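You operate a simulated robot arm through the tools that you are given. There is no shell and no other tool.

You are at the controls of a simulated robot arm. One attempt, no reset.

JOB
Shake A5 and U3 till even; rack them in wells 4 and 6.
Fine: A5 goes in 4, U3 in 6; the other samples stay as they are. Set down upright: what you pick out.

It is judged by the outcome, as a careful person would: the job done as asked, and still so three seconds after it is handed in. It fails if anything else is knocked over, pushed out of place, dropped, spilled or broken.

ROBOT AND FRAMES
A 7-joint arm with a two-finger parallel gripper, fixed in place. Base frame: the origin is at the foot of the arm, x ahead of it, y to its left, z up. Lengths are in mm, angles in rad, forces in N, time in s.
With the tool pointing down near the work surface it reaches from about 380 to 900 mm from the base axis. Its first joint turns from -2.496 to 2.496 rad. Payload 3 kg.
The TCP is the grasp point between the finger pads, 30 mm short of the fingertips. In the tool frame z runs along the fingers and y along their closing line. Largest opening 94 mm; finger width 28, thickness 10; the body of the gripper, 50 by 96 mm, starts 55 mm behind the TCP.
Orientation is that of the tool frame in the base frame, as a unit quaternion [w, x, y, z]. With the fingers straight down and closing along the base's y, the tool's x points along the base's -x, its y along +y and its z along -z.

CONTROLS
- The arm moves only by the tool apply_moves. Its argument "increments" is a list of rows, each a list of 7 numbers: the shift along the tool's x, y, z in mm, then the turn, a rotation vector about the tool's x, y, z in rad, then the closure, from 0 (fully open) to 1 (shut). In form: [[dx, dy, dz, rx, ry, rz, gripper], ...]. A call has 1 to 20 rows; each row is the pose to reach, as a shift and turn from the pose commanded when the call began, along the tool's axes at that moment. A row lasts 0.2 s, in which the tool goes at most 50 mm and 0.15 rad; a call with a longer step from one row to the next is refused whole, and so is a gripper value outside its range. Where a pose cannot be reached the arm comes as near as it can. A force on the tool above 40 N (or 10 N above the force at the start of the call, whichever is more), or a blocked arm, ends the call early, and 0.2 s more pass. The fingers move at their own pace (about 72 mm/s each) and stop on an object; they squeeze with about 26 N. The grip force told is the motor's: it shows also when the fingers shut on nothing. Time passes only in rows, and 0.2 s behind the last, so rows that repeat a pose let the fingers close. It gives the time, the measured TCP pose, the force on the tool (base axes), the opening and the grip force at its end, in the units of the frame above (readings bear some noise), with the torque about the TCP (base axes, N m) and any sound that the robot's microphone picked up.
- Cameras (640 x 400 px; columns grow to the right, rows downward): "scene" is fixed at [217.7, -499.8, 1695.9]; the picture's right is [0.64, -0.76, 0.00], its down [-0.53, -0.45, -0.72] and it looks along [0.55, 0.46, -0.70] (base axes); focal length 356 px, centre (320, 200). "wrist" rides on the gripper at [76, 14, -103] in the tool frame; the picture's right is [-0.18, 0.98, 0.00], its down [-0.75, -0.14, -0.64] and it looks along [-0.63, -0.12, 0.77] (tool axes); focal length 243 px, centre (320, 200). There is no depth. A picture from a camera that has moved, and an enlarged one, comes with that camera's place and axes in the base frame and with its lens.
- grab_frame(camera): a new picture of that camera. It takes no simulated time.
- inspect(camera, box): a new picture of the part [left, top, right, bottom] of that camera's present view, enlarged. It takes no simulated time.
- hand_in(): hands the job in; it is judged then, once.

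Places have to be worked out from the pictures, the camera data and where the tool is seen. Open the gripper and draw the arm clear of the work before you hand the job in, unless the task says otherwise.

The tools are called after "Call:" as name(argument=value, ...) on one line, values as JSON. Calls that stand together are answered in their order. apply_moves: Moves the arm, as the interface text tells. Its arguments: {"type":"object","properties":{"increments":{"type":"array","items":{"type":"array","items":{"type":"number"}}}},"required":["increments"]} The other tools are called the same way: grab_frame (camera) takes a picture; inspect (camera, box) takes an enlarged picture of a part of a camera's view; hand_in () hands the job in.

At the start:

```text
time_s: 0.0
tcp_pos: [436.2, 107.8, 1305.5]
tcp_rot: [0.0, 0.0, 1.0, -0.001]
wrist_force: [0.5, -0.3, -0.3]
wrist_torque: [0.02, 0.0, 0.01]
finger_gap: 94.0
grasp_force: 0.1
```

scene: 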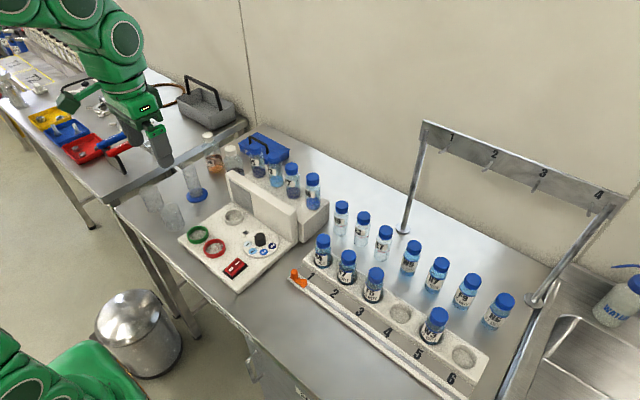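
wrist: 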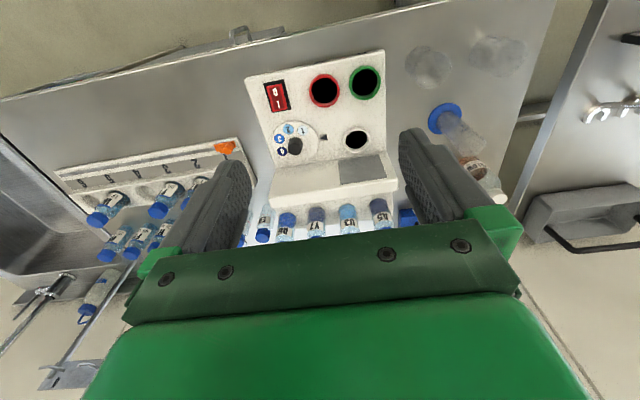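

I start by looking closely at the scene to identify the samples, the rack, and the mixing device.

Call:
inspect(camera="scene", box=[180, 120, 340, 220])

Call:
inspect(camera="scene", box=[170, 190, 330, 290])

Call:
inspect(camera="scene", box=[280, 190, 440, 290])

Call:
inspect(camera="scene", box=[370, 230, 530, 330])

Call:
inspect(camera="scene", box=[360, 290, 520, 390])

Call:
inspect(camera="wrist", box=[230, 40, 420, 250])

```text
4.00 times, centred on (260, 170) of scene
camera zoom: at [217.7, -499.8, 1695.9], right [0.64, -0.76, 0.0], down [-0.53, -0.45, -0.72], along [0.55, 0.46, -0.7], focal length 1424 px, centre (560, 320)
```

zoom: 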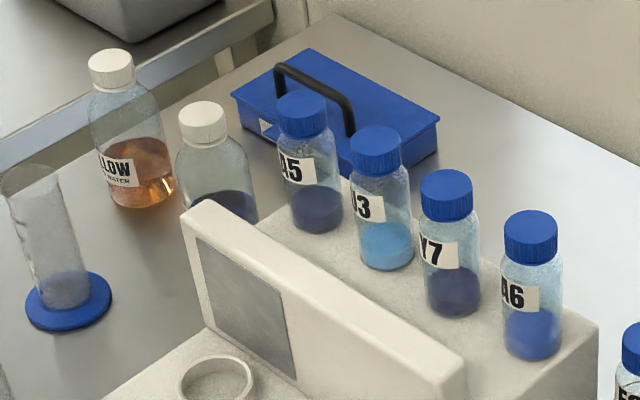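

```text
4.00 times, centred on (250, 240) of scene
camera zoom: at [217.7, -499.8, 1695.9], right [0.64, -0.76, 0.0], down [-0.53, -0.45, -0.72], along [0.55, 0.46, -0.7], focal length 1424 px, centre (600, 40)
```

zoom: 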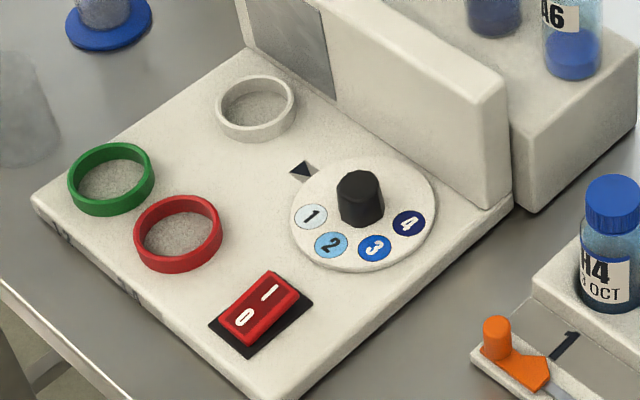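

```text
4.00 times, centred on (360, 240) of scene
camera zoom: at [217.7, -499.8, 1695.9], right [0.64, -0.76, 0.0], down [-0.53, -0.45, -0.72], along [0.55, 0.46, -0.7], focal length 1424 px, centre (160, 40)
```

zoom: 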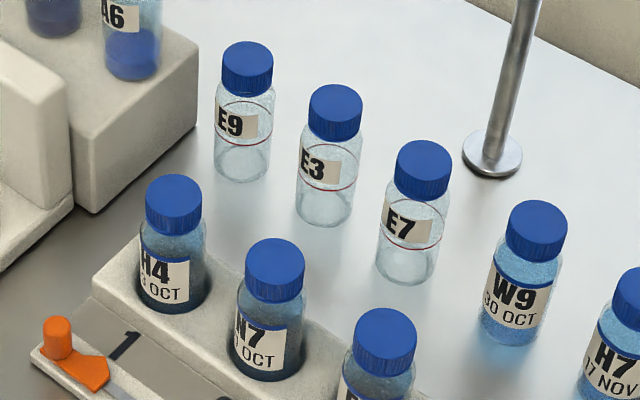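

```text
4.00 times, centred on (450, 280) of scene
camera zoom: at [217.7, -499.8, 1695.9], right [0.64, -0.76, 0.0], down [-0.53, -0.45, -0.72], along [0.55, 0.46, -0.7], focal length 1424 px, centre (-200, -120)
```

zoom: 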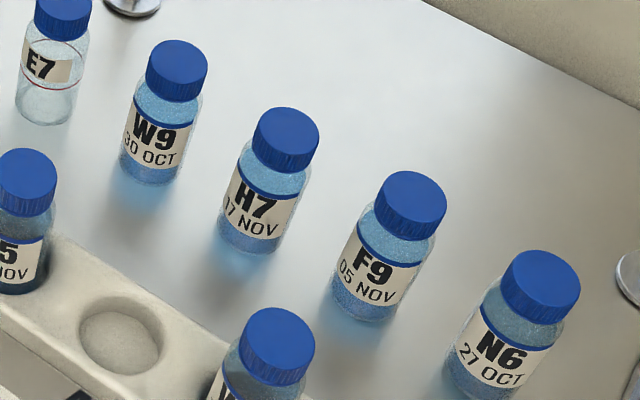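

```text
4.00 times, centred on (440, 340) of scene
camera zoom: at [217.7, -499.8, 1695.9], right [0.64, -0.76, 0.0], down [-0.53, -0.45, -0.72], along [0.55, 0.46, -0.7], focal length 1424 px, centre (-160, -360)
```

zoom: 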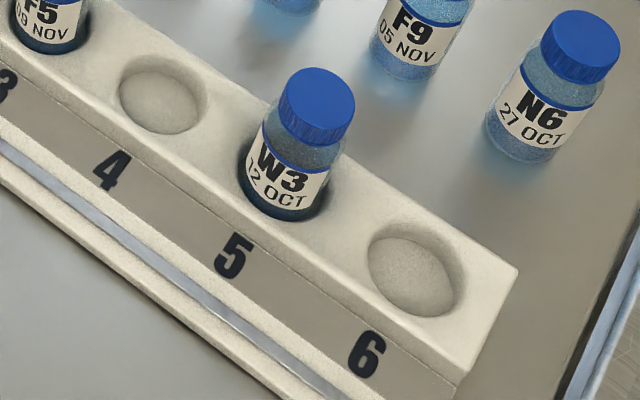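

```text
1.90 times, centred on (325, 145) of wrist
camera zoom: at [360.3, 121.3, 1407.2], right [0.18, 0.98, 0.0], down [0.75, -0.14, 0.64], along [0.63, -0.12, -0.77], focal length 462 px, centre (310, 305)
```

zoom: 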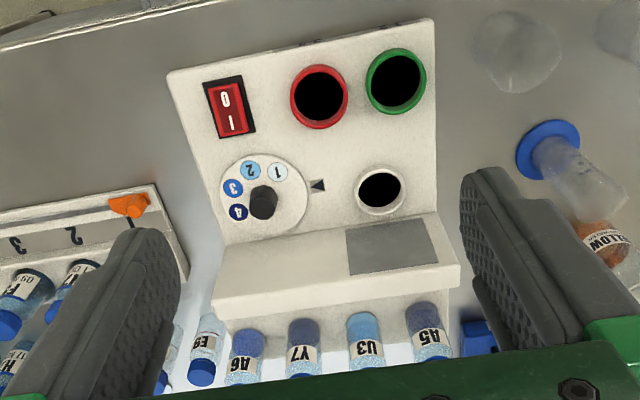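

The samples A5, U3, Y7 and A6 stand on a ledge behind the device; wells 4 and 6 of the rack are empty. I judge the knob top to be near (591, 25, 943). I'll move nearer for a better wrist view.

Call:
apply_moves(increments=[[-15, -16, 35, 0, 0, 0, 0], [-30, -32, 70, 0, 0, 0, 0], [-44, -48, 105, 0, 0, 0, 0], [-44, -48, 105, 0, 0, 0, 0]])

Call:
grab_frame(camera="wrist")

Call:
grab_frame(camera="scene")

```text
time_s: 1.0
tcp_pos: [480.0, 60.3, 1200.6]
tcp_rot: [-0.001, 0.001, 1.0, 0.0]
wrist_force: [-0.7, -0.5, 0.5]
wrist_torque: [-0.03, 0.01, -0.01]
finger_gap: 93.8
grasp_force: 0.1
```

```text
taken
camera wrist: at [403.6, 72.9, 1302.1], right [0.18, 0.98, 0.0], down [0.75, -0.14, 0.64], along [0.63, -0.12, -0.77], focal length 243 px, centre (320, 200)
```

wrist: 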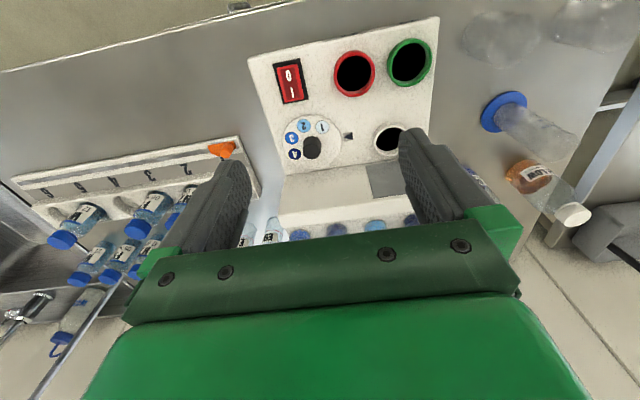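

```text
taken
```

scene: 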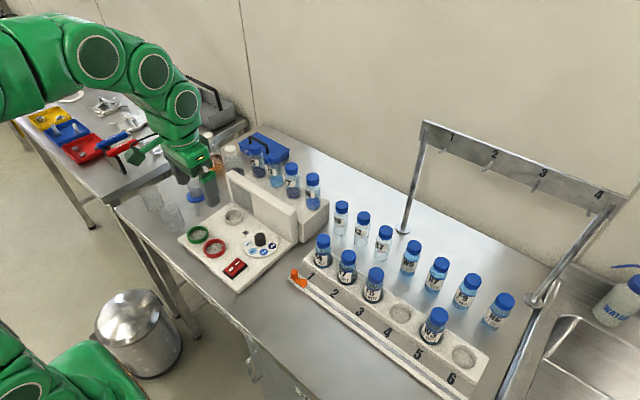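

The gripper hides the far part of the wrist view, so I move the tool forward at a safe height above the samples on the ledge.

Call:
apply_moves(increments=[[-40, -4, 6, 0, 0, 0, 0], [-80, -8, 12, 0, 0, 0, 0], [-120, -12, 18, 0, 0, 0, 0], [-160, -16, 24, 0, 0, 0, 0], [-200, -20, 30, 0, 0, 0, 0], [-200, -20, 30, 0, 0, 0, 0]])

Call:
grab_frame(camera="wrist")

Call:
grab_frame(camera="scene")

```text
time_s: 2.4
tcp_pos: [681.9, 38.4, 1171.2]
tcp_rot: [0.0, 0.001, 1.0, -0.001]
wrist_force: [-0.5, -0.8, 0.5]
wrist_torque: [0.04, -0.02, -0.04]
finger_gap: 94.0
grasp_force: 0.0
```

```text
taken
camera wrist: at [605.2, 53.0, 1272.6], right [0.18, 0.98, 0.0], down [0.75, -0.14, 0.64], along [0.63, -0.12, -0.77], focal length 243 px, centre (320, 200)
```

wrist: 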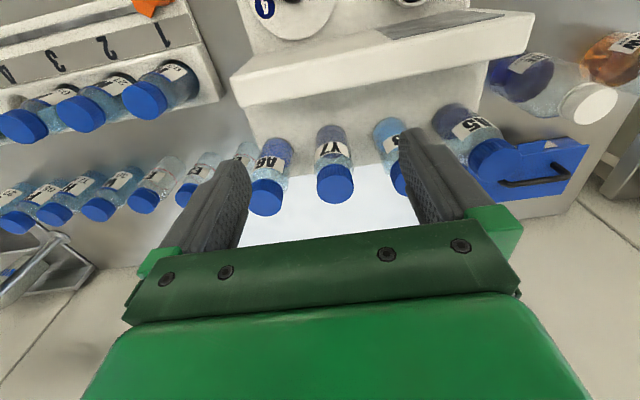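

```text
taken
```

scene: 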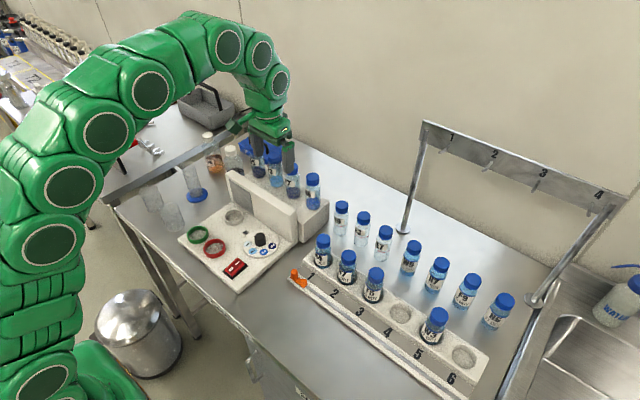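

Call:
inspect(camera="wrist", box=[220, 80, 560, 240])

Call:
inspect(camera="wrist", box=[0, 0, 320, 240])

```text
1.88 times, centred on (390, 160) of wrist
camera zoom: at [605.2, 53.0, 1272.6], right [0.18, 0.98, 0.0], down [0.75, -0.14, 0.64], along [0.63, -0.12, -0.77], focal length 457 px, centre (188, 275)
```

zoom: 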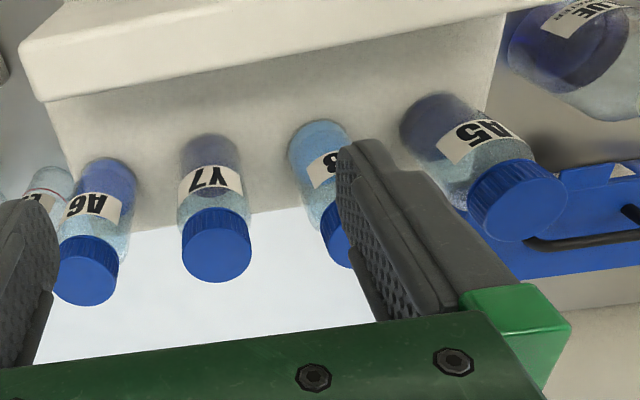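

```text
1.67 times, centred on (160, 120) of wrist
camera zoom: at [605.2, 53.0, 1272.6], right [0.18, 0.98, 0.0], down [0.75, -0.14, 0.64], along [0.63, -0.12, -0.77], focal length 404 px, centre (587, 333)
```

zoom: 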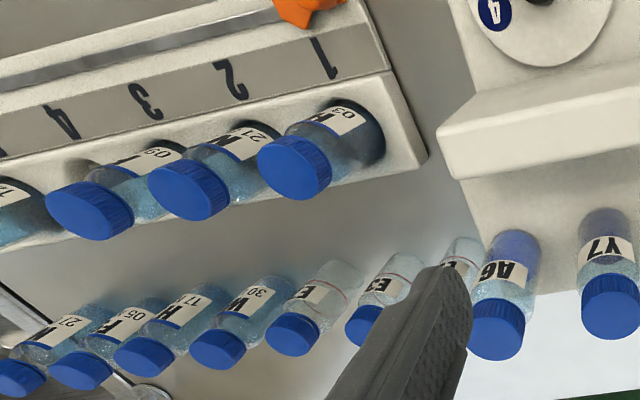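

The triangulation gives: ledge samples at x≈747, y≈190 (A5), 115 (U3), 43 (Y7), −30 (A6), cap tops z≈1088; rack wells at x≈655 with pitch ≈78 mm (4 near y≈−378, 6 near y≈−534). I move above A5 with a partly closed gripper, staying high, and look.

Call:
apply_moves(increments=[[-16, 38, 0, 0, 0, 0, 0.25], [-32, 76, 0, 0, 0, 0, 0.25], [-48, 114, 0, 0, 0, 0, 0.25], [-65, 152, 0, 0, 0, 0, 0.25], [-65, 152, 0, 0, 0, 0, 0.25]])

Call:
grab_frame(camera="wrist")

Call:
inspect(camera="scene", box=[180, 100, 340, 200])

```text
time_s: 3.6
tcp_pos: [744.1, 191.3, 1170.0]
tcp_rot: [0.0, -0.001, 1.0, 0.0]
wrist_force: [-0.4, -0.7, -0.4]
wrist_torque: [-0.03, -0.02, 0.01]
finger_gap: 70.7
grasp_force: 0.0
```

```text
taken
camera wrist: at [668.8, 205.3, 1271.7], right [0.18, 0.98, 0.0], down [0.75, -0.14, 0.64], along [0.63, -0.12, -0.77], focal length 243 px, centre (320, 200)
```

wrist: 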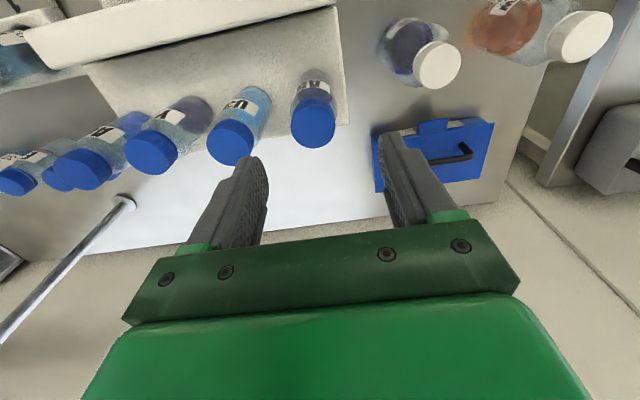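

```text
4.00 times, centred on (260, 150) of scene
camera zoom: at [217.7, -499.8, 1695.9], right [0.64, -0.76, 0.0], down [-0.53, -0.45, -0.72], along [0.55, 0.46, -0.7], focal length 1424 px, centre (560, 400)
```

zoom: 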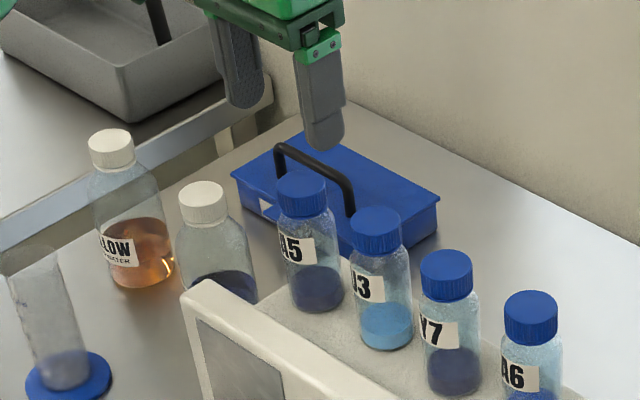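

Call:
inspect(camera="wrist", box=[190, 50, 350, 170])

```text
3.33 times, centred on (270, 110) of wrist
camera zoom: at [668.8, 205.3, 1271.7], right [0.18, 0.98, 0.0], down [0.75, -0.14, 0.64], along [0.63, -0.12, -0.77], focal length 809 px, centre (487, 500)
```

zoom: 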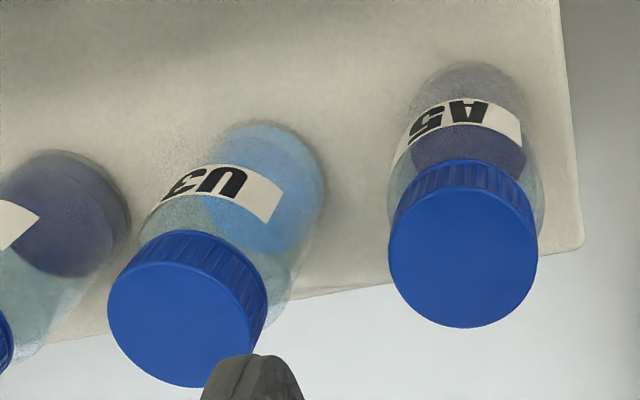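

A5's cap centre works out at about (744.5, 185, 1090) and U3's at (745.5, 114, 1090). I shift over A5, narrow the fingers to 63 mm, lower until the tips are level with the cap, and check.

Call:
apply_moves(increments=[[0.5, -6.8, 0, 0, 0, 0, 0.33], [0.5, -6.8, 25, 0, 0, 0, 0.33], [0.5, -6.8, 45, 0, 0, 0, 0.33], [0.5, -6.8, 45, 0, 0, 0, 0.33]])

Call:
grab_frame(camera="wrist")

Call:
inspect(camera="scene", box=[180, 100, 340, 200])

```text
time_s: 4.6
tcp_pos: [745.7, 185.4, 1124.4]
tcp_rot: [-0.001, 0.0, 1.0, 0.0]
wrist_force: [0.4, 0.6, 0.4]
wrist_torque: [-0.01, 0.02, 0.03]
finger_gap: 62.9
grasp_force: 0.1
```

```text
taken
camera wrist: at [668.2, 198.8, 1226.4], right [0.18, 0.98, 0.0], down [0.75, -0.14, 0.64], along [0.63, -0.12, -0.77], focal length 243 px, centre (320, 200)
```

wrist: 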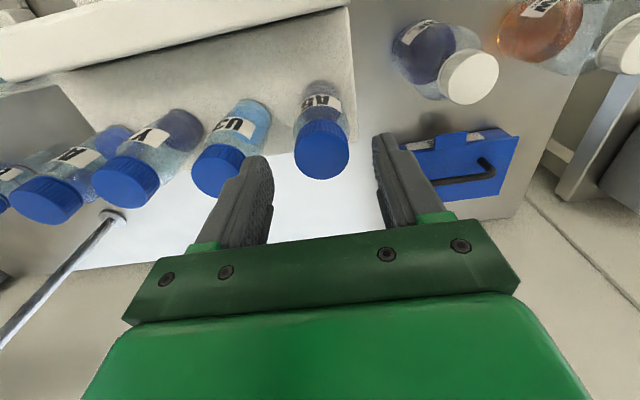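

```text
4.00 times, centred on (260, 150) of scene
camera zoom: at [217.7, -499.8, 1695.9], right [0.64, -0.76, 0.0], down [-0.53, -0.45, -0.72], along [0.55, 0.46, -0.7], focal length 1424 px, centre (560, 400)
```

zoom: 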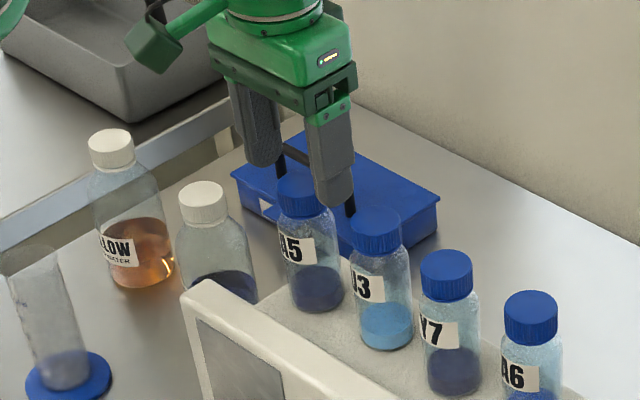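

The cap sits centred between the fingertips. I go down to z≈1050 and close on A5's body.

Call:
apply_moves(increments=[[0, 0, 20, 0, 0, 0, 0.33], [0, 0, 40, 0, 0, 0, 0.33], [0, 0, 58, 0, 0, 0, 0.33], [0, 0, 75.5, 0, 0, 0, 0.33], [0, 0, 75.5, 0, 0, 0, 0.33], [0, 0, 75.5, 0, 0, 0, 0.45], [0, 0, 75.5, 0, 0, 0, 0.7], [0, 0, 75.5, 0, 0, 0, 0.8], [0, 0, 75.5, 0, 0, 0, 0.8]])

Call:
grab_frame(camera="wrist")

Call:
inspect(camera="scene", box=[180, 100, 340, 200])

```text
time_s: 6.6
tcp_pos: [744.9, 186.1, 1050.3]
tcp_rot: [0.0, 0.0, 1.0, 0.0]
wrist_force: [0.7, -0.1, -0.4]
wrist_torque: [-0.02, -0.02, 0.01]
finger_gap: 41.1
grasp_force: 26.0
```

```text
taken
camera wrist: at [668.5, 199.1, 1151.3], right [0.18, 0.98, 0.0], down [0.75, -0.14, 0.64], along [0.63, -0.12, -0.77], focal length 243 px, centre (320, 200)
```

wrist: 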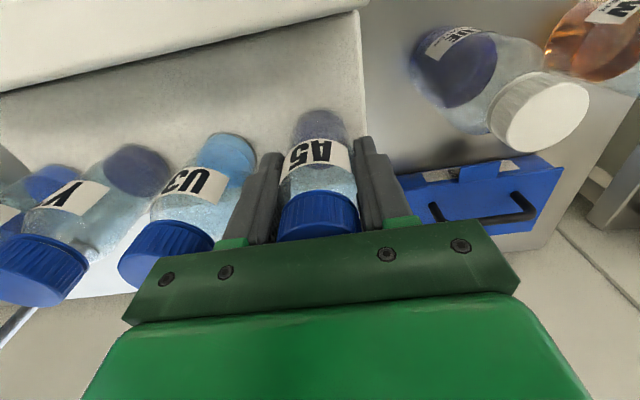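

```text
4.00 times, centred on (260, 150) of scene
camera zoom: at [217.7, -499.8, 1695.9], right [0.64, -0.76, 0.0], down [-0.53, -0.45, -0.72], along [0.55, 0.46, -0.7], focal length 1424 px, centre (560, 400)
```

zoom: 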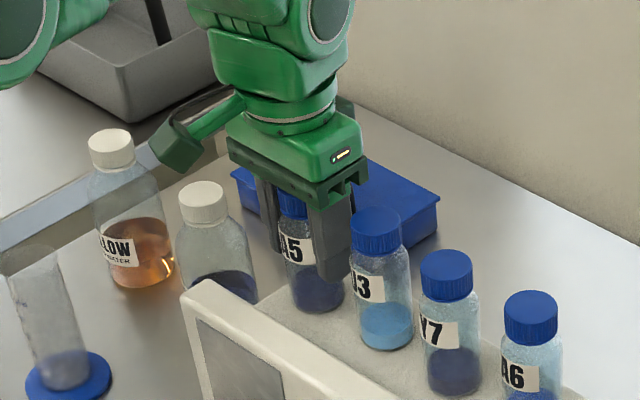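

A5 is held (41 mm, 26 N). I lift it straight up, clear of everything.

Call:
apply_moves(increments=[[0, 0, -15, 0, 0, 0, 0.8], [0, 0, -40, 0, 0, 0, 0.8], [0, 0, -80, 0, 0, 0, 0.8], [0, 0, -120, 0, 0, 0, 0.8], [0, 0, -160, 0, 0, 0, 0.8], [0, 0, -200, 0, 0, 0, 0.8], [0, 0, -240, 0, 0, 0, 0.8], [40, -20, -250, 0, 0, 0, 0.8], [80, -40, -250, 0, 0, 0, 0.8], [120, -60, -250, 0, 0, 0, 0.8], [120, -60, -250, 0, 0, 0, 0.8]])

Call:
grab_frame(camera="wrist")

Call:
grab_frame(camera="scene")

```text
time_s: 9.0
tcp_pos: [624.2, 124.6, 1299.4]
tcp_rot: [0.0, 0.0, 1.0, 0.0]
wrist_force: [1.0, -1.0, -0.3]
wrist_torque: [0.01, -0.02, -0.01]
finger_gap: 40.8
grasp_force: 26.2
out of reach, approached as far as the arm can: row 5, 6, 7, 8, 9
```

```text
taken
camera wrist: at [548.0, 138.2, 1400.8], right [0.18, 0.98, 0.0], down [0.75, -0.14, 0.64], along [0.63, -0.12, -0.77], focal length 243 px, centre (320, 200)
```

wrist: 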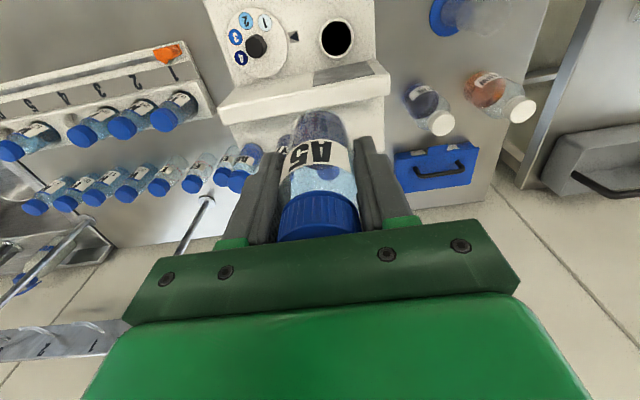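

```text
taken
```

scene: 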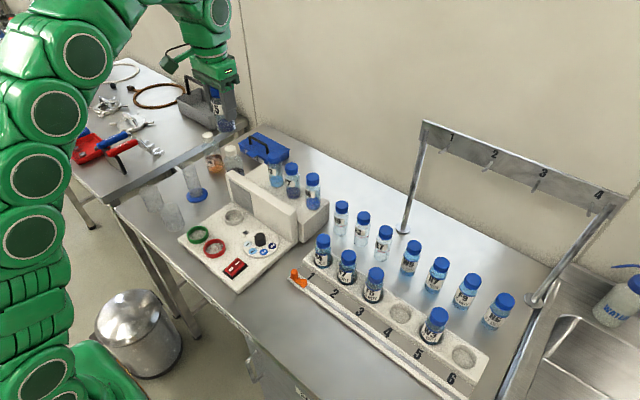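

A5 is out in free air. I shift to an open spot at about (560, 40, 1250) and shake it there up and down.

Call:
apply_moves(increments=[[22, -28, 17, 0, 0, 0, 0.8], [44, -56, 34, 0, 0, 0, 0.8], [64, -85, 50, 0, 0, 0, 0.8], [64, -85, 75, 0, 0, 0, 0.8], [64, -85, 26, 0, 0, 0, 0.8], [64, -85, 75, 0, 0, 0, 0.8], [64, -85, 26, 0, 0, 0, 0.8], [64, -85, 75, 0, 0, 0, 0.8], [64, -85, 26, 0, 0, 0, 0.8], [64, -85, 75, 0, 0, 0, 0.8], [64, -85, 26, 0, 0, 0, 0.8], [64, -85, 75, 0, 0, 0, 0.8], [64, -85, 26, 0, 0, 0, 0.8], [64, -85, 75, 0, 0, 0, 0.8], [64, -85, 26, 0, 0, 0, 0.8], [64, -85, 75, 0, 0, 0, 0.8], [64, -85, 26, 0, 0, 0, 0.8], [64, -85, 50, 0, 0, 0, 0.8], [64, -85, 50, 0, 0, 0, 0.8]])

Call:
grab_frame(camera="wrist")

Call:
grab_frame(camera="scene")

```text
time_s: 13.0
tcp_pos: [561.0, 40.4, 1248.6]
tcp_rot: [-0.001, 0.001, 1.0, 0.0]
wrist_force: [-0.1, 0.6, -0.2]
wrist_torque: [0.01, 0.02, 0.01]
finger_gap: 40.7
grasp_force: 26.4
```

```text
taken
camera wrist: at [484.8, 53.4, 1351.5], right [0.18, 0.98, 0.0], down [0.75, -0.14, 0.64], along [0.63, -0.12, -0.77], focal length 243 px, centre (320, 200)
```

wrist: 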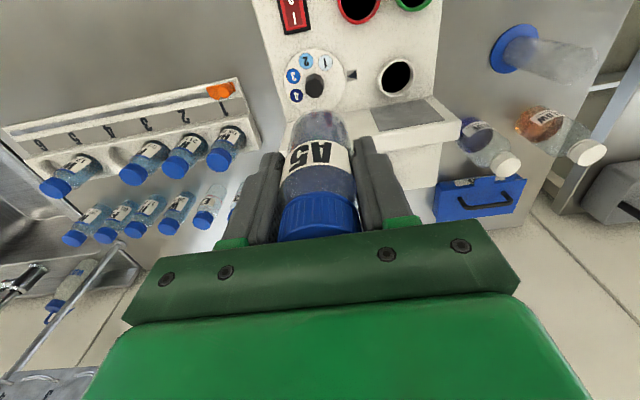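

```text
taken
```

scene: 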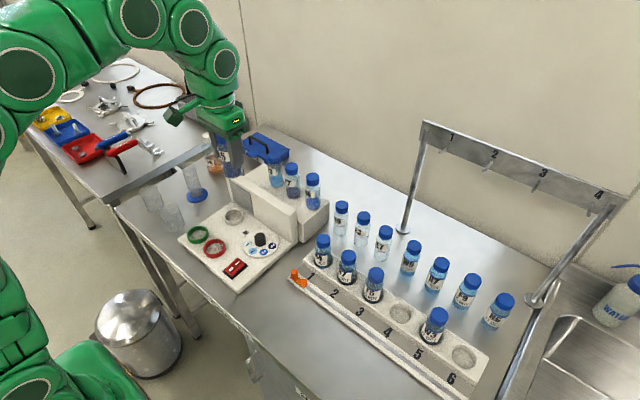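

Call:
inspect(camera="wrist", box=[240, 90, 400, 250])

Call:
inspect(camera="scene", box=[190, 120, 270, 200])

```text
2.50 times, centred on (320, 170) of wrist
camera zoom: at [484.8, 53.4, 1351.5], right [0.18, 0.98, 0.0], down [0.75, -0.14, 0.64], along [0.63, -0.12, -0.77], focal length 606 px, centre (320, 275)
```

zoom: 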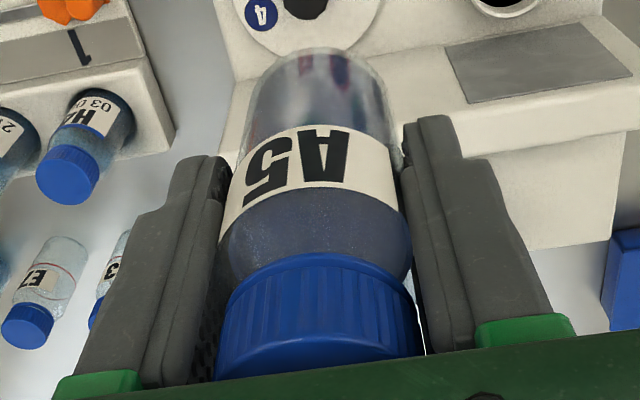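

```text
5.00 times, centred on (230, 160) of scene
camera zoom: at [217.7, -499.8, 1695.9], right [0.64, -0.76, 0.0], down [-0.53, -0.45, -0.72], along [0.55, 0.46, -0.7], focal length 1779 px, centre (770, 400)
```

zoom: 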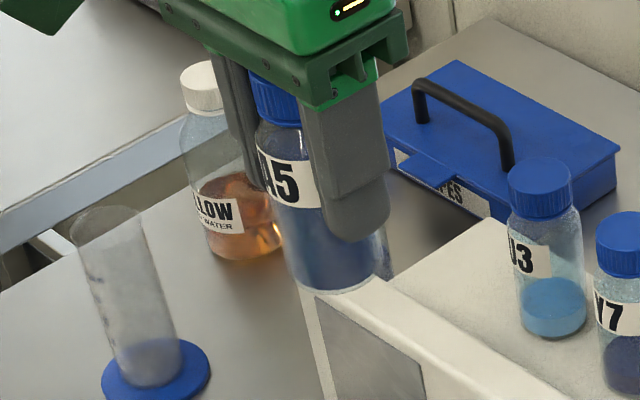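

The dark layer has spread through the whole liquid, but the lower part still looks streaky in the wrist view. I shake more, then compare.

Call:
apply_moves(increments=[[0, 0, 25, 0, 0, 0, 0.8], [0, 0, -24, 0, 0, 0, 0.8], [0, 0, 25, 0, 0, 0, 0.8], [0, 0, -24, 0, 0, 0, 0.8], [0, 0, 25, 0, 0, 0, 0.8], [0, 0, -24, 0, 0, 0, 0.8], [0, 0, 25, 0, 0, 0, 0.8], [0, 0, -24, 0, 0, 0, 0.8], [0, 0, 25, 0, 0, 0, 0.8], [0, 0, -24, 0, 0, 0, 0.8], [0, 0, 25, 0, 0, 0, 0.8], [0, 0, -24, 0, 0, 0, 0.8], [0, 0, 25, 0, 0, 0, 0.8], [0, 0, -24, 0, 0, 0, 0.8], [0, 0, 25, 0, 0, 0, 0.8], [0, 0, -24, 0, 0, 0, 0.8], [0, 0, 0, 0, 0, 0, 0.8], [0, 0, 0, 0, 0, 0, 0.8]])

Call:
inspect(camera="wrist", box=[240, 90, 400, 250])

Call:
inspect(camera="scene", box=[190, 120, 270, 200])

```text
time_s: 16.8
tcp_pos: [559.8, 40.1, 1248.8]
tcp_rot: [-0.001, -0.001, 1.0, 0.001]
wrist_force: [-0.4, 0.6, -1.0]
wrist_torque: [-0.02, -0.03, 0.0]
finger_gap: 41.2
grasp_force: 25.9
```

```text
2.50 times, centred on (320, 170) of wrist
camera zoom: at [485.2, 53.2, 1350.3], right [0.18, 0.98, 0.0], down [0.75, -0.14, 0.64], along [0.63, -0.12, -0.77], focal length 606 px, centre (320, 275)
```

zoom: 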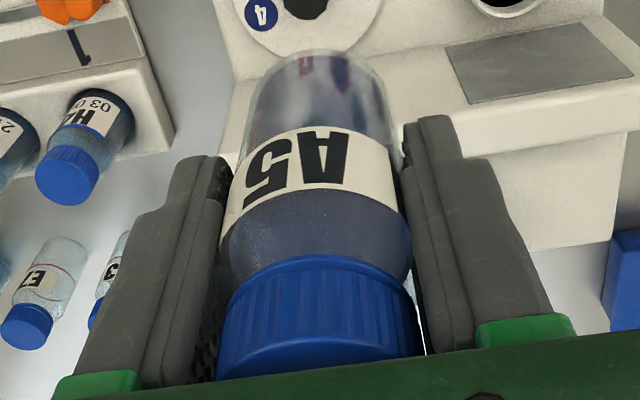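

```text
5.00 times, centred on (230, 160) of scene
camera zoom: at [217.7, -499.8, 1695.9], right [0.64, -0.76, 0.0], down [-0.53, -0.45, -0.72], along [0.55, 0.46, -0.7], focal length 1779 px, centre (770, 400)
```

zoom: 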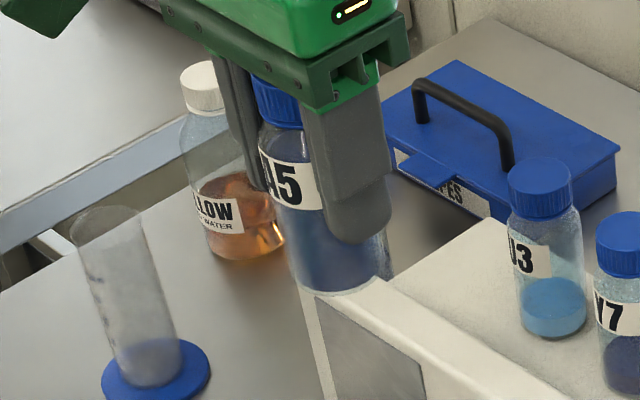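

It now looks nearly uniform. I do one more round so I can tell whether it has stopped changing.

Call:
apply_moves(increments=[[0, 0, 25, 0, 0, 0, 0.8], [0, 0, -24, 0, 0, 0, 0.8], [0, 0, 25, 0, 0, 0, 0.8], [0, 0, -24, 0, 0, 0, 0.8], [0, 0, 25, 0, 0, 0, 0.8], [0, 0, -24, 0, 0, 0, 0.8], [0, 0, 25, 0, 0, 0, 0.8], [0, 0, -24, 0, 0, 0, 0.8], [0, 0, 25, 0, 0, 0, 0.8], [0, 0, -24, 0, 0, 0, 0.8], [0, 0, 25, 0, 0, 0, 0.8], [0, 0, -24, 0, 0, 0, 0.8], [0, 0, 25, 0, 0, 0, 0.8], [0, 0, -24, 0, 0, 0, 0.8], [0, 0, 25, 0, 0, 0, 0.8], [0, 0, -24, 0, 0, 0, 0.8], [0, 0, 0, 0, 0, 0, 0.8], [0, 0, 0, 0, 0, 0, 0.8]])

Call:
inspect(camera="wrist", box=[240, 90, 400, 250])

Call:
inspect(camera="scene", box=[190, 120, 270, 200])

```text
time_s: 20.6
tcp_pos: [560.7, 39.5, 1250.3]
tcp_rot: [-0.001, 0.0, 1.0, 0.001]
wrist_force: [-1.0, 0.1, -0.8]
wrist_torque: [-0.02, -0.01, -0.02]
finger_gap: 41.2
grasp_force: 25.8
```

```text
2.50 times, centred on (320, 170) of wrist
camera zoom: at [485.2, 52.7, 1351.4], right [0.18, 0.98, 0.0], down [0.75, -0.14, 0.64], along [0.63, -0.12, -0.77], focal length 606 px, centre (320, 275)
```

zoom: 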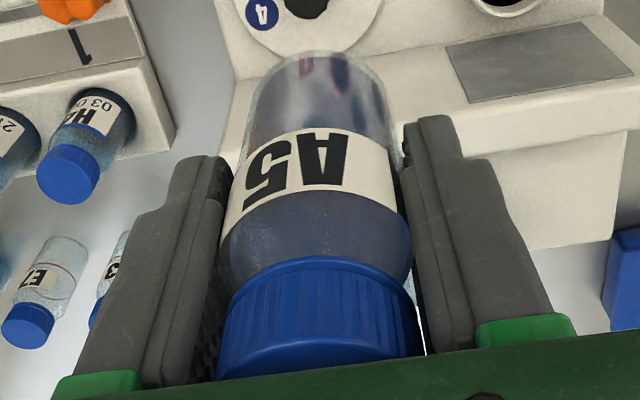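

```text
5.00 times, centred on (230, 160) of scene
camera zoom: at [217.7, -499.8, 1695.9], right [0.64, -0.76, 0.0], down [-0.53, -0.45, -0.72], along [0.55, 0.46, -0.7], focal length 1779 px, centre (770, 400)
```

zoom: 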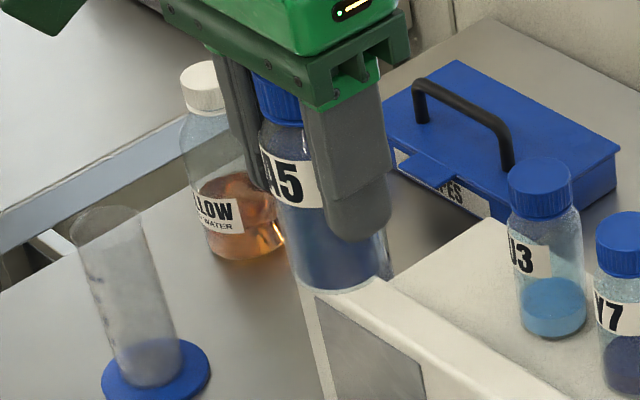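

No further change: A5 is even. I carry it toward well 4 (about x 655, y −378) at a safe height, stopping above it to measure the well.

Call:
apply_moves(increments=[[-9.5, -42, 0, 0, 0, 0, 0.8], [-19, -84, 0, 0, 0, 0, 0.8], [-28.5, -126, 0, 0, 0, 0, 0.8], [-38, -168, 0, 0, 0, 0, 0.8], [-47.5, -210, 0, 0, 0, 0, 0.8], [-57, -252, 0, 0, 0, 0, 0.8], [-66.5, -294, 0, 0, 0, 0, 0.8], [-76, -336, 0, 0, 0, 0, 0.8], [-85.5, -378, 20, 0, 0, 0, 0.8], [-94.5, -418, 40, 0, 0, 0, 0.8], [-94.5, -418, 80, 0, 0, 0, 0.8], [-94.5, -418, 80, 0, 0, 0, 0.8]])

Call:
grab_frame(camera="wrist")

Call:
grab_frame(camera="scene")

```text
time_s: 23.2
tcp_pos: [656.4, -379.3, 1169.9]
tcp_rot: [0.0, 0.0, 1.0, 0.0]
wrist_force: [0.2, -0.9, -1.2]
wrist_torque: [-0.01, -0.02, 0.02]
finger_gap: 41.1
grasp_force: 25.6
```

```text
taken
camera wrist: at [579.6, -365.5, 1272.2], right [0.18, 0.98, 0.0], down [0.75, -0.14, 0.64], along [0.63, -0.12, -0.77], focal length 243 px, centre (320, 200)
```

wrist: 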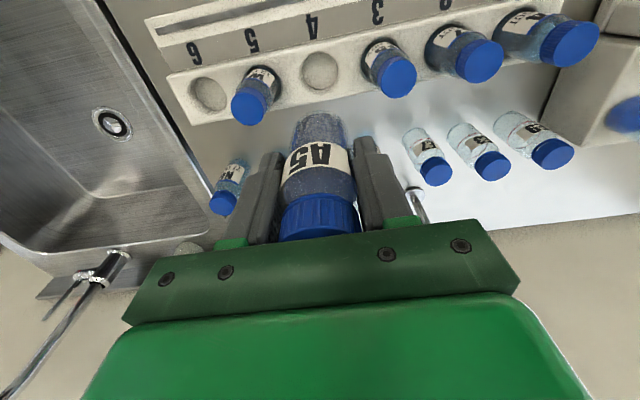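

```text
taken
```

scene: 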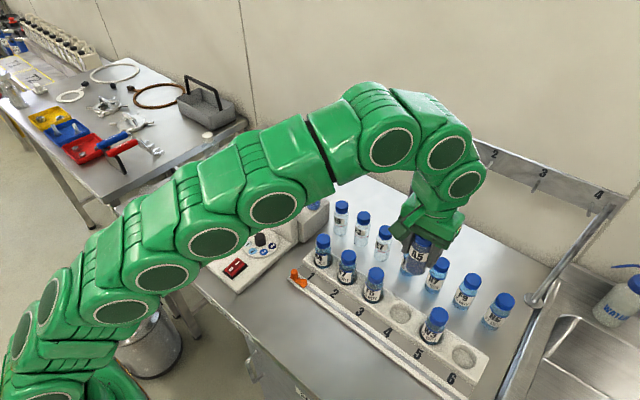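

Call:
inspect(camera="wrist", box=[170, 20, 350, 140])

Call:
inspect(camera="scene", box=[360, 280, 500, 390])

```text
3.33 times, centred on (260, 80) of wrist
camera zoom: at [579.6, -365.5, 1272.2], right [0.18, 0.98, 0.0], down [0.75, -0.14, 0.64], along [0.63, -0.12, -0.77], focal length 809 px, centre (520, 600)
```

zoom: 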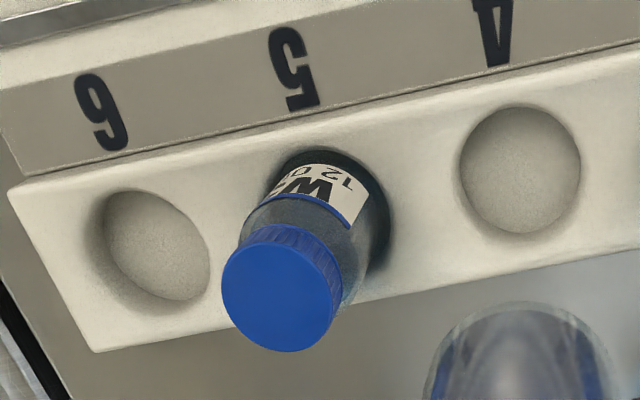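

```text
3.64 times, centred on (430, 335) of scene
camera zoom: at [217.7, -499.8, 1695.9], right [0.64, -0.76, 0.0], down [-0.53, -0.45, -0.72], along [0.55, 0.46, -0.7], focal length 1294 px, centre (-80, -291)
```

zoom: 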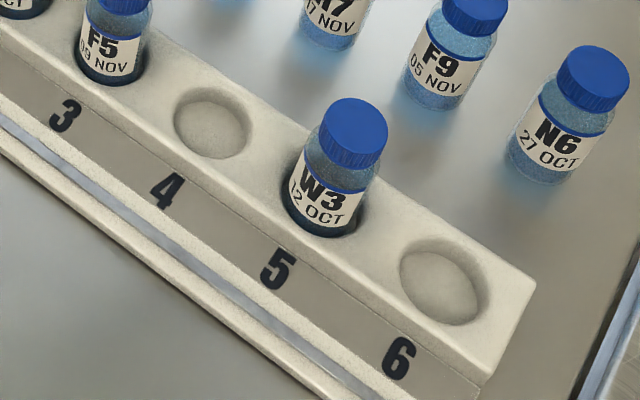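

Well 4's rim comes out at about (654.3, −379.5, 917) by both cameras. I lower A5 to just above the rim and check alignment.

Call:
apply_moves(increments=[[0.7, -1.3, 40, 0, 0, 0, 0.8], [0.7, -1.3, 80, 0, 0, 0, 0.8], [0.7, -1.3, 120, 0, 0, 0, 0.8], [0.7, -1.3, 145, 0, 0, 0, 0.8], [0.7, -1.3, 160, 0, 0, 0, 0.8], [0.7, -1.3, 160, 0, 0, 0, 0.8]])

Call:
grab_frame(camera="wrist")

Call:
inspect(camera="wrist", box=[240, 40, 400, 200])

Call:
inspect(camera="scene", box=[360, 250, 460, 350])

```text
time_s: 24.6
tcp_pos: [654.5, -378.9, 1009.6]
tcp_rot: [0.0, 0.0, 1.0, 0.001]
wrist_force: [0.0, 0.0, -0.9]
wrist_torque: [-0.01, 0.02, -0.01]
finger_gap: 41.2
grasp_force: 25.9
```

```text
taken
camera wrist: at [579.2, -365.6, 1111.8], right [0.18, 0.98, 0.0], down [0.75, -0.14, 0.64], along [0.63, -0.12, -0.77], focal length 243 px, centre (320, 200)
```

wrist: 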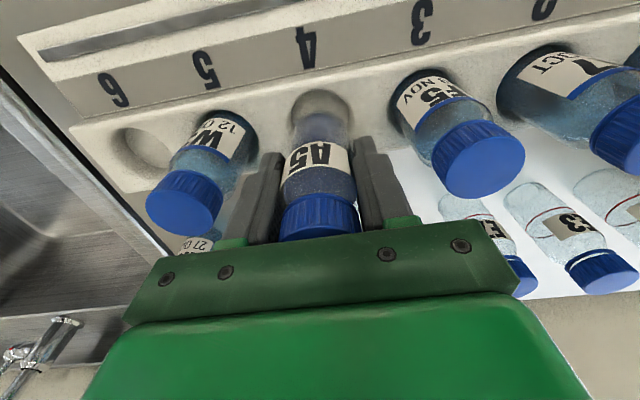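

```text
2.50 times, centred on (320, 120) of wrist
camera zoom: at [579.2, -365.6, 1111.8], right [0.18, 0.98, 0.0], down [0.75, -0.14, 0.64], along [0.63, -0.12, -0.77], focal length 606 px, centre (320, 400)
```

zoom: 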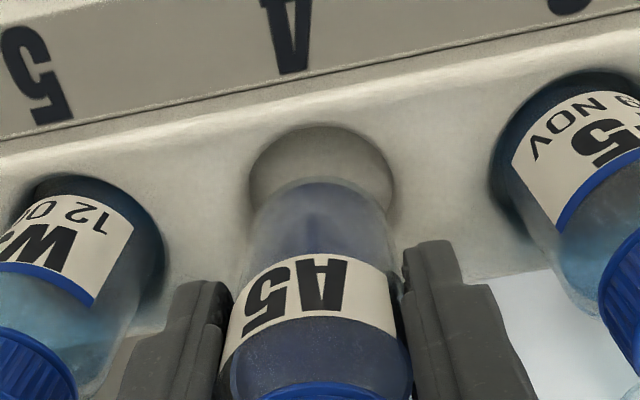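

```text
4.00 times, centred on (410, 300) of scene
camera zoom: at [217.7, -499.8, 1695.9], right [0.64, -0.76, 0.0], down [-0.53, -0.45, -0.72], along [0.55, 0.46, -0.7], focal length 1424 px, centre (-40, -200)
```

zoom: 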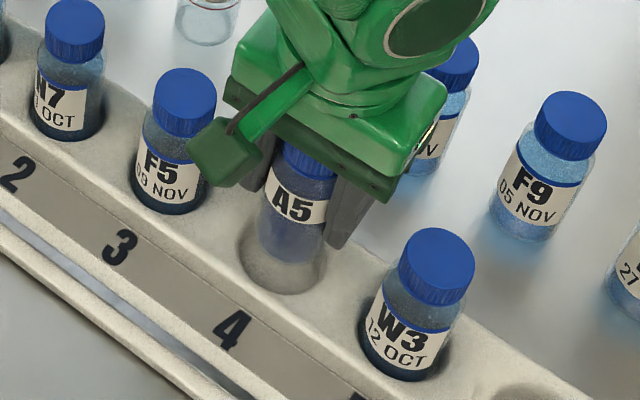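

The well is where expected relative to the tool, but the bottle itself looks a few mm ahead (+x) of the tool axis. I zoom in tighter to gauge that before inserting.

Call:
inspect(camera="scene", box=[376, 280, 426, 330])

Call:
inspect(camera="wrist", box=[280, 80, 360, 130])

Call:
inspect(camera="wrist", box=[260, 160, 380, 240])

```text
8.00 times, centred on (401, 305) of scene
camera zoom: at [217.7, -499.8, 1695.9], right [0.64, -0.76, 0.0], down [-0.53, -0.45, -0.72], along [0.55, 0.46, -0.7], focal length 2847 px, centre (-328, -640)
```

zoom: 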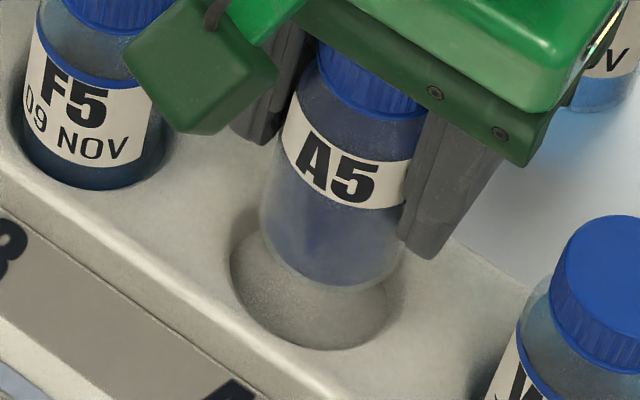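

```text
8.00 times, centred on (320, 105) of wrist
camera zoom: at [579.2, -365.6, 1111.8], right [0.18, 0.98, 0.0], down [0.75, -0.14, 0.64], along [0.63, -0.12, -0.77], focal length 1941 px, centre (320, 960)
```

zoom: 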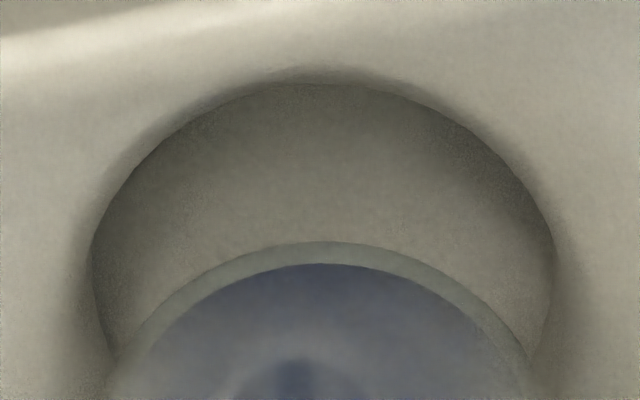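

```text
5.00 times, centred on (320, 200) of wrist
camera zoom: at [579.2, -365.6, 1111.8], right [0.18, 0.98, 0.0], down [0.75, -0.14, 0.64], along [0.63, -0.12, -0.77], focal length 1213 px, centre (320, 200)
```

zoom: 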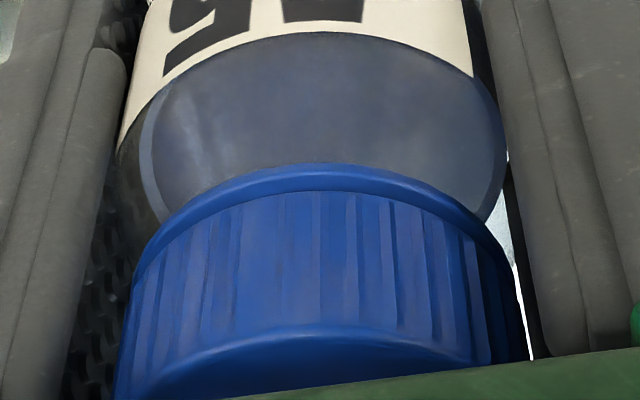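

Both views put the bottle about 4–5 mm ahead of the TCP in x. I shift the tool back by that amount, lower a bit, and check again.

Call:
apply_moves(increments=[[4.3, 0.7, 0, 0, 0, 0, 0.8], [4.3, 0.7, 10, 0, 0, 0, 0.8], [4.3, 0.7, 10, 0, 0, 0, 0.8]])

Call:
inspect(camera="scene", box=[376, 280, 426, 330])

Call:
inspect(camera="wrist", box=[280, 80, 360, 130])

```text
time_s: 25.4
tcp_pos: [650.9, -377.9, 1000.4]
tcp_rot: [0.0, 0.0, 1.0, 0.0]
wrist_force: [0.9, 0.7, -1.7]
wrist_torque: [-0.01, -0.05, -0.01]
finger_gap: 41.3
grasp_force: 25.8
```

```text
8.00 times, centred on (401, 305) of scene
camera zoom: at [217.7, -499.8, 1695.9], right [0.64, -0.76, 0.0], down [-0.53, -0.45, -0.72], along [0.55, 0.46, -0.7], focal length 2847 px, centre (-328, -640)
```

zoom: 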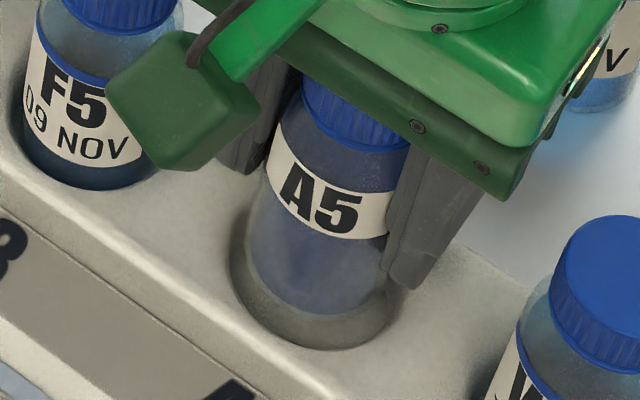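

```text
8.00 times, centred on (320, 105) of wrist
camera zoom: at [574.5, -365.3, 1101.9], right [0.18, 0.98, 0.0], down [0.75, -0.14, 0.64], along [0.63, -0.12, -0.77], focal length 1941 px, centre (320, 960)
```

zoom: 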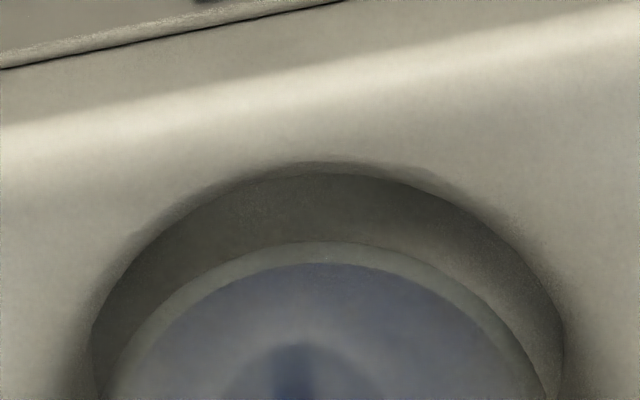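

Bottle and well are now concentric in both views. I lower slowly into the well, watching the force.

Call:
apply_moves(increments=[[0, 0, 5, 0, 0, 0, 0.8], [0, 0, 10, 0, 0, 0, 0.8], [0, 0, 14, 0, 0, 0, 0.8], [0, 0, 18, 0, 0, 0, 0.8], [0, 0, 18, 0, 0, 0, 0.8]])

Call:
inspect(camera="scene", box=[376, 280, 426, 330])

Call:
inspect(camera="wrist", box=[240, 60, 400, 160])

```text
time_s: 26.6
tcp_pos: [651.1, -377.8, 982.3]
tcp_rot: [0.0, 0.0, 1.0, 0.0]
wrist_force: [0.1, -0.3, -0.6]
wrist_torque: [-0.01, -0.01, 0.01]
finger_gap: 41.2
grasp_force: 26.0
```

```text
8.00 times, centred on (401, 305) of scene
camera zoom: at [217.7, -499.8, 1695.9], right [0.64, -0.76, 0.0], down [-0.53, -0.45, -0.72], along [0.55, 0.46, -0.7], focal length 2847 px, centre (-328, -640)
```

zoom: 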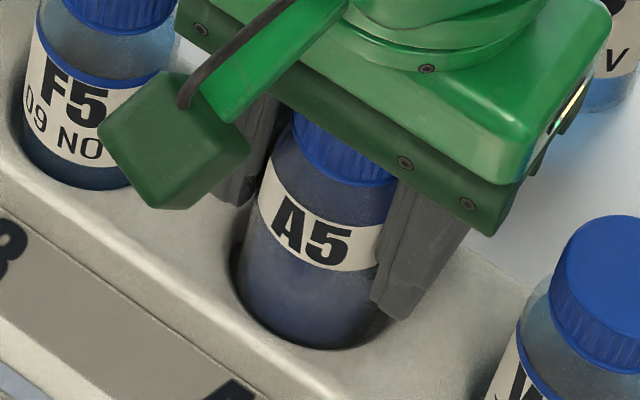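

```text
4.00 times, centred on (320, 110) of wrist
camera zoom: at [574.6, -365.4, 1084.2], right [0.18, 0.98, 0.0], down [0.75, -0.14, 0.64], along [0.63, -0.12, -0.77], focal length 970 px, centre (320, 560)
```

zoom: 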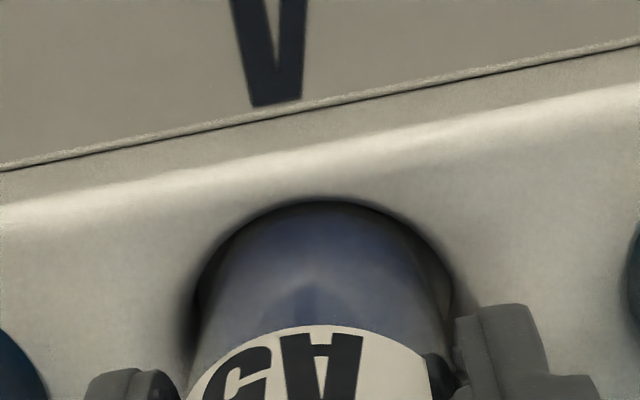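

It's in the well with no contact force. I lower in small steps to find the floor.

Call:
apply_moves(increments=[[0, 0, 2, 0, 0, 0, 0.8], [0, 0, 4, 0, 0, 0, 0.8], [0, 0, 4, 0, 0, 0, 0.8]])

```text
time_s: 27.4
tcp_pos: [651.1, -378.5, 979.2]
tcp_rot: [0.001, 0.001, 1.0, 0.0]
wrist_force: [0.2, 0.5, -0.6]
wrist_torque: [0.02, -0.01, 0.0]
finger_gap: 41.1
grasp_force: 25.9
```

No contact yet at 979; I carry on in small steps.

Call:
apply_moves(increments=[[0, 0, 1.5, 0, 0, 0, 0.8], [0, 0, 3, 0, 0, 0, 0.8], [0, 0, 3, 0, 0, 0, 0.8]])

```text
time_s: 28.2
tcp_pos: [650.5, -378.6, 976.6]
tcp_rot: [0.0, 0.0, 1.0, 0.0]
wrist_force: [0.5, 0.3, -1.1]
wrist_torque: [-0.01, -0.01, 0.05]
finger_gap: 41.4
grasp_force: 26.0
```

Call:
apply_moves(increments=[[0, 0, 1, 0, 0, 0, 0.8], [0, 0, 2, 0, 0, 0, 0.8], [0, 0, 2, 0, 0, 0, 0.8]])

Call:
inspect(camera="scene", box=[360, 250, 460, 350])

```text
time_s: 29.0
tcp_pos: [650.9, -378.7, 974.1]
tcp_rot: [0.0, 0.0, 1.0, 0.0]
wrist_force: [-2.2, 1.3, 9.8]
wrist_torque: [0.06, 0.28, 0.0]
finger_gap: 40.9
grasp_force: 25.7
```

```text
4.00 times, centred on (410, 300) of scene
camera zoom: at [217.7, -499.8, 1695.9], right [0.64, -0.76, 0.0], down [-0.53, -0.45, -0.72], along [0.55, 0.46, -0.7], focal length 1424 px, centre (-40, -200)
```

zoom: 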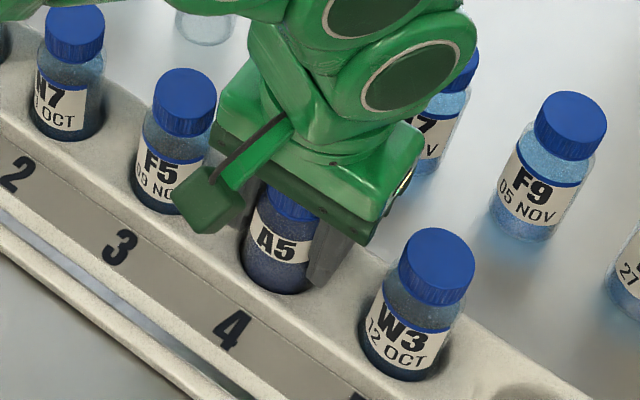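

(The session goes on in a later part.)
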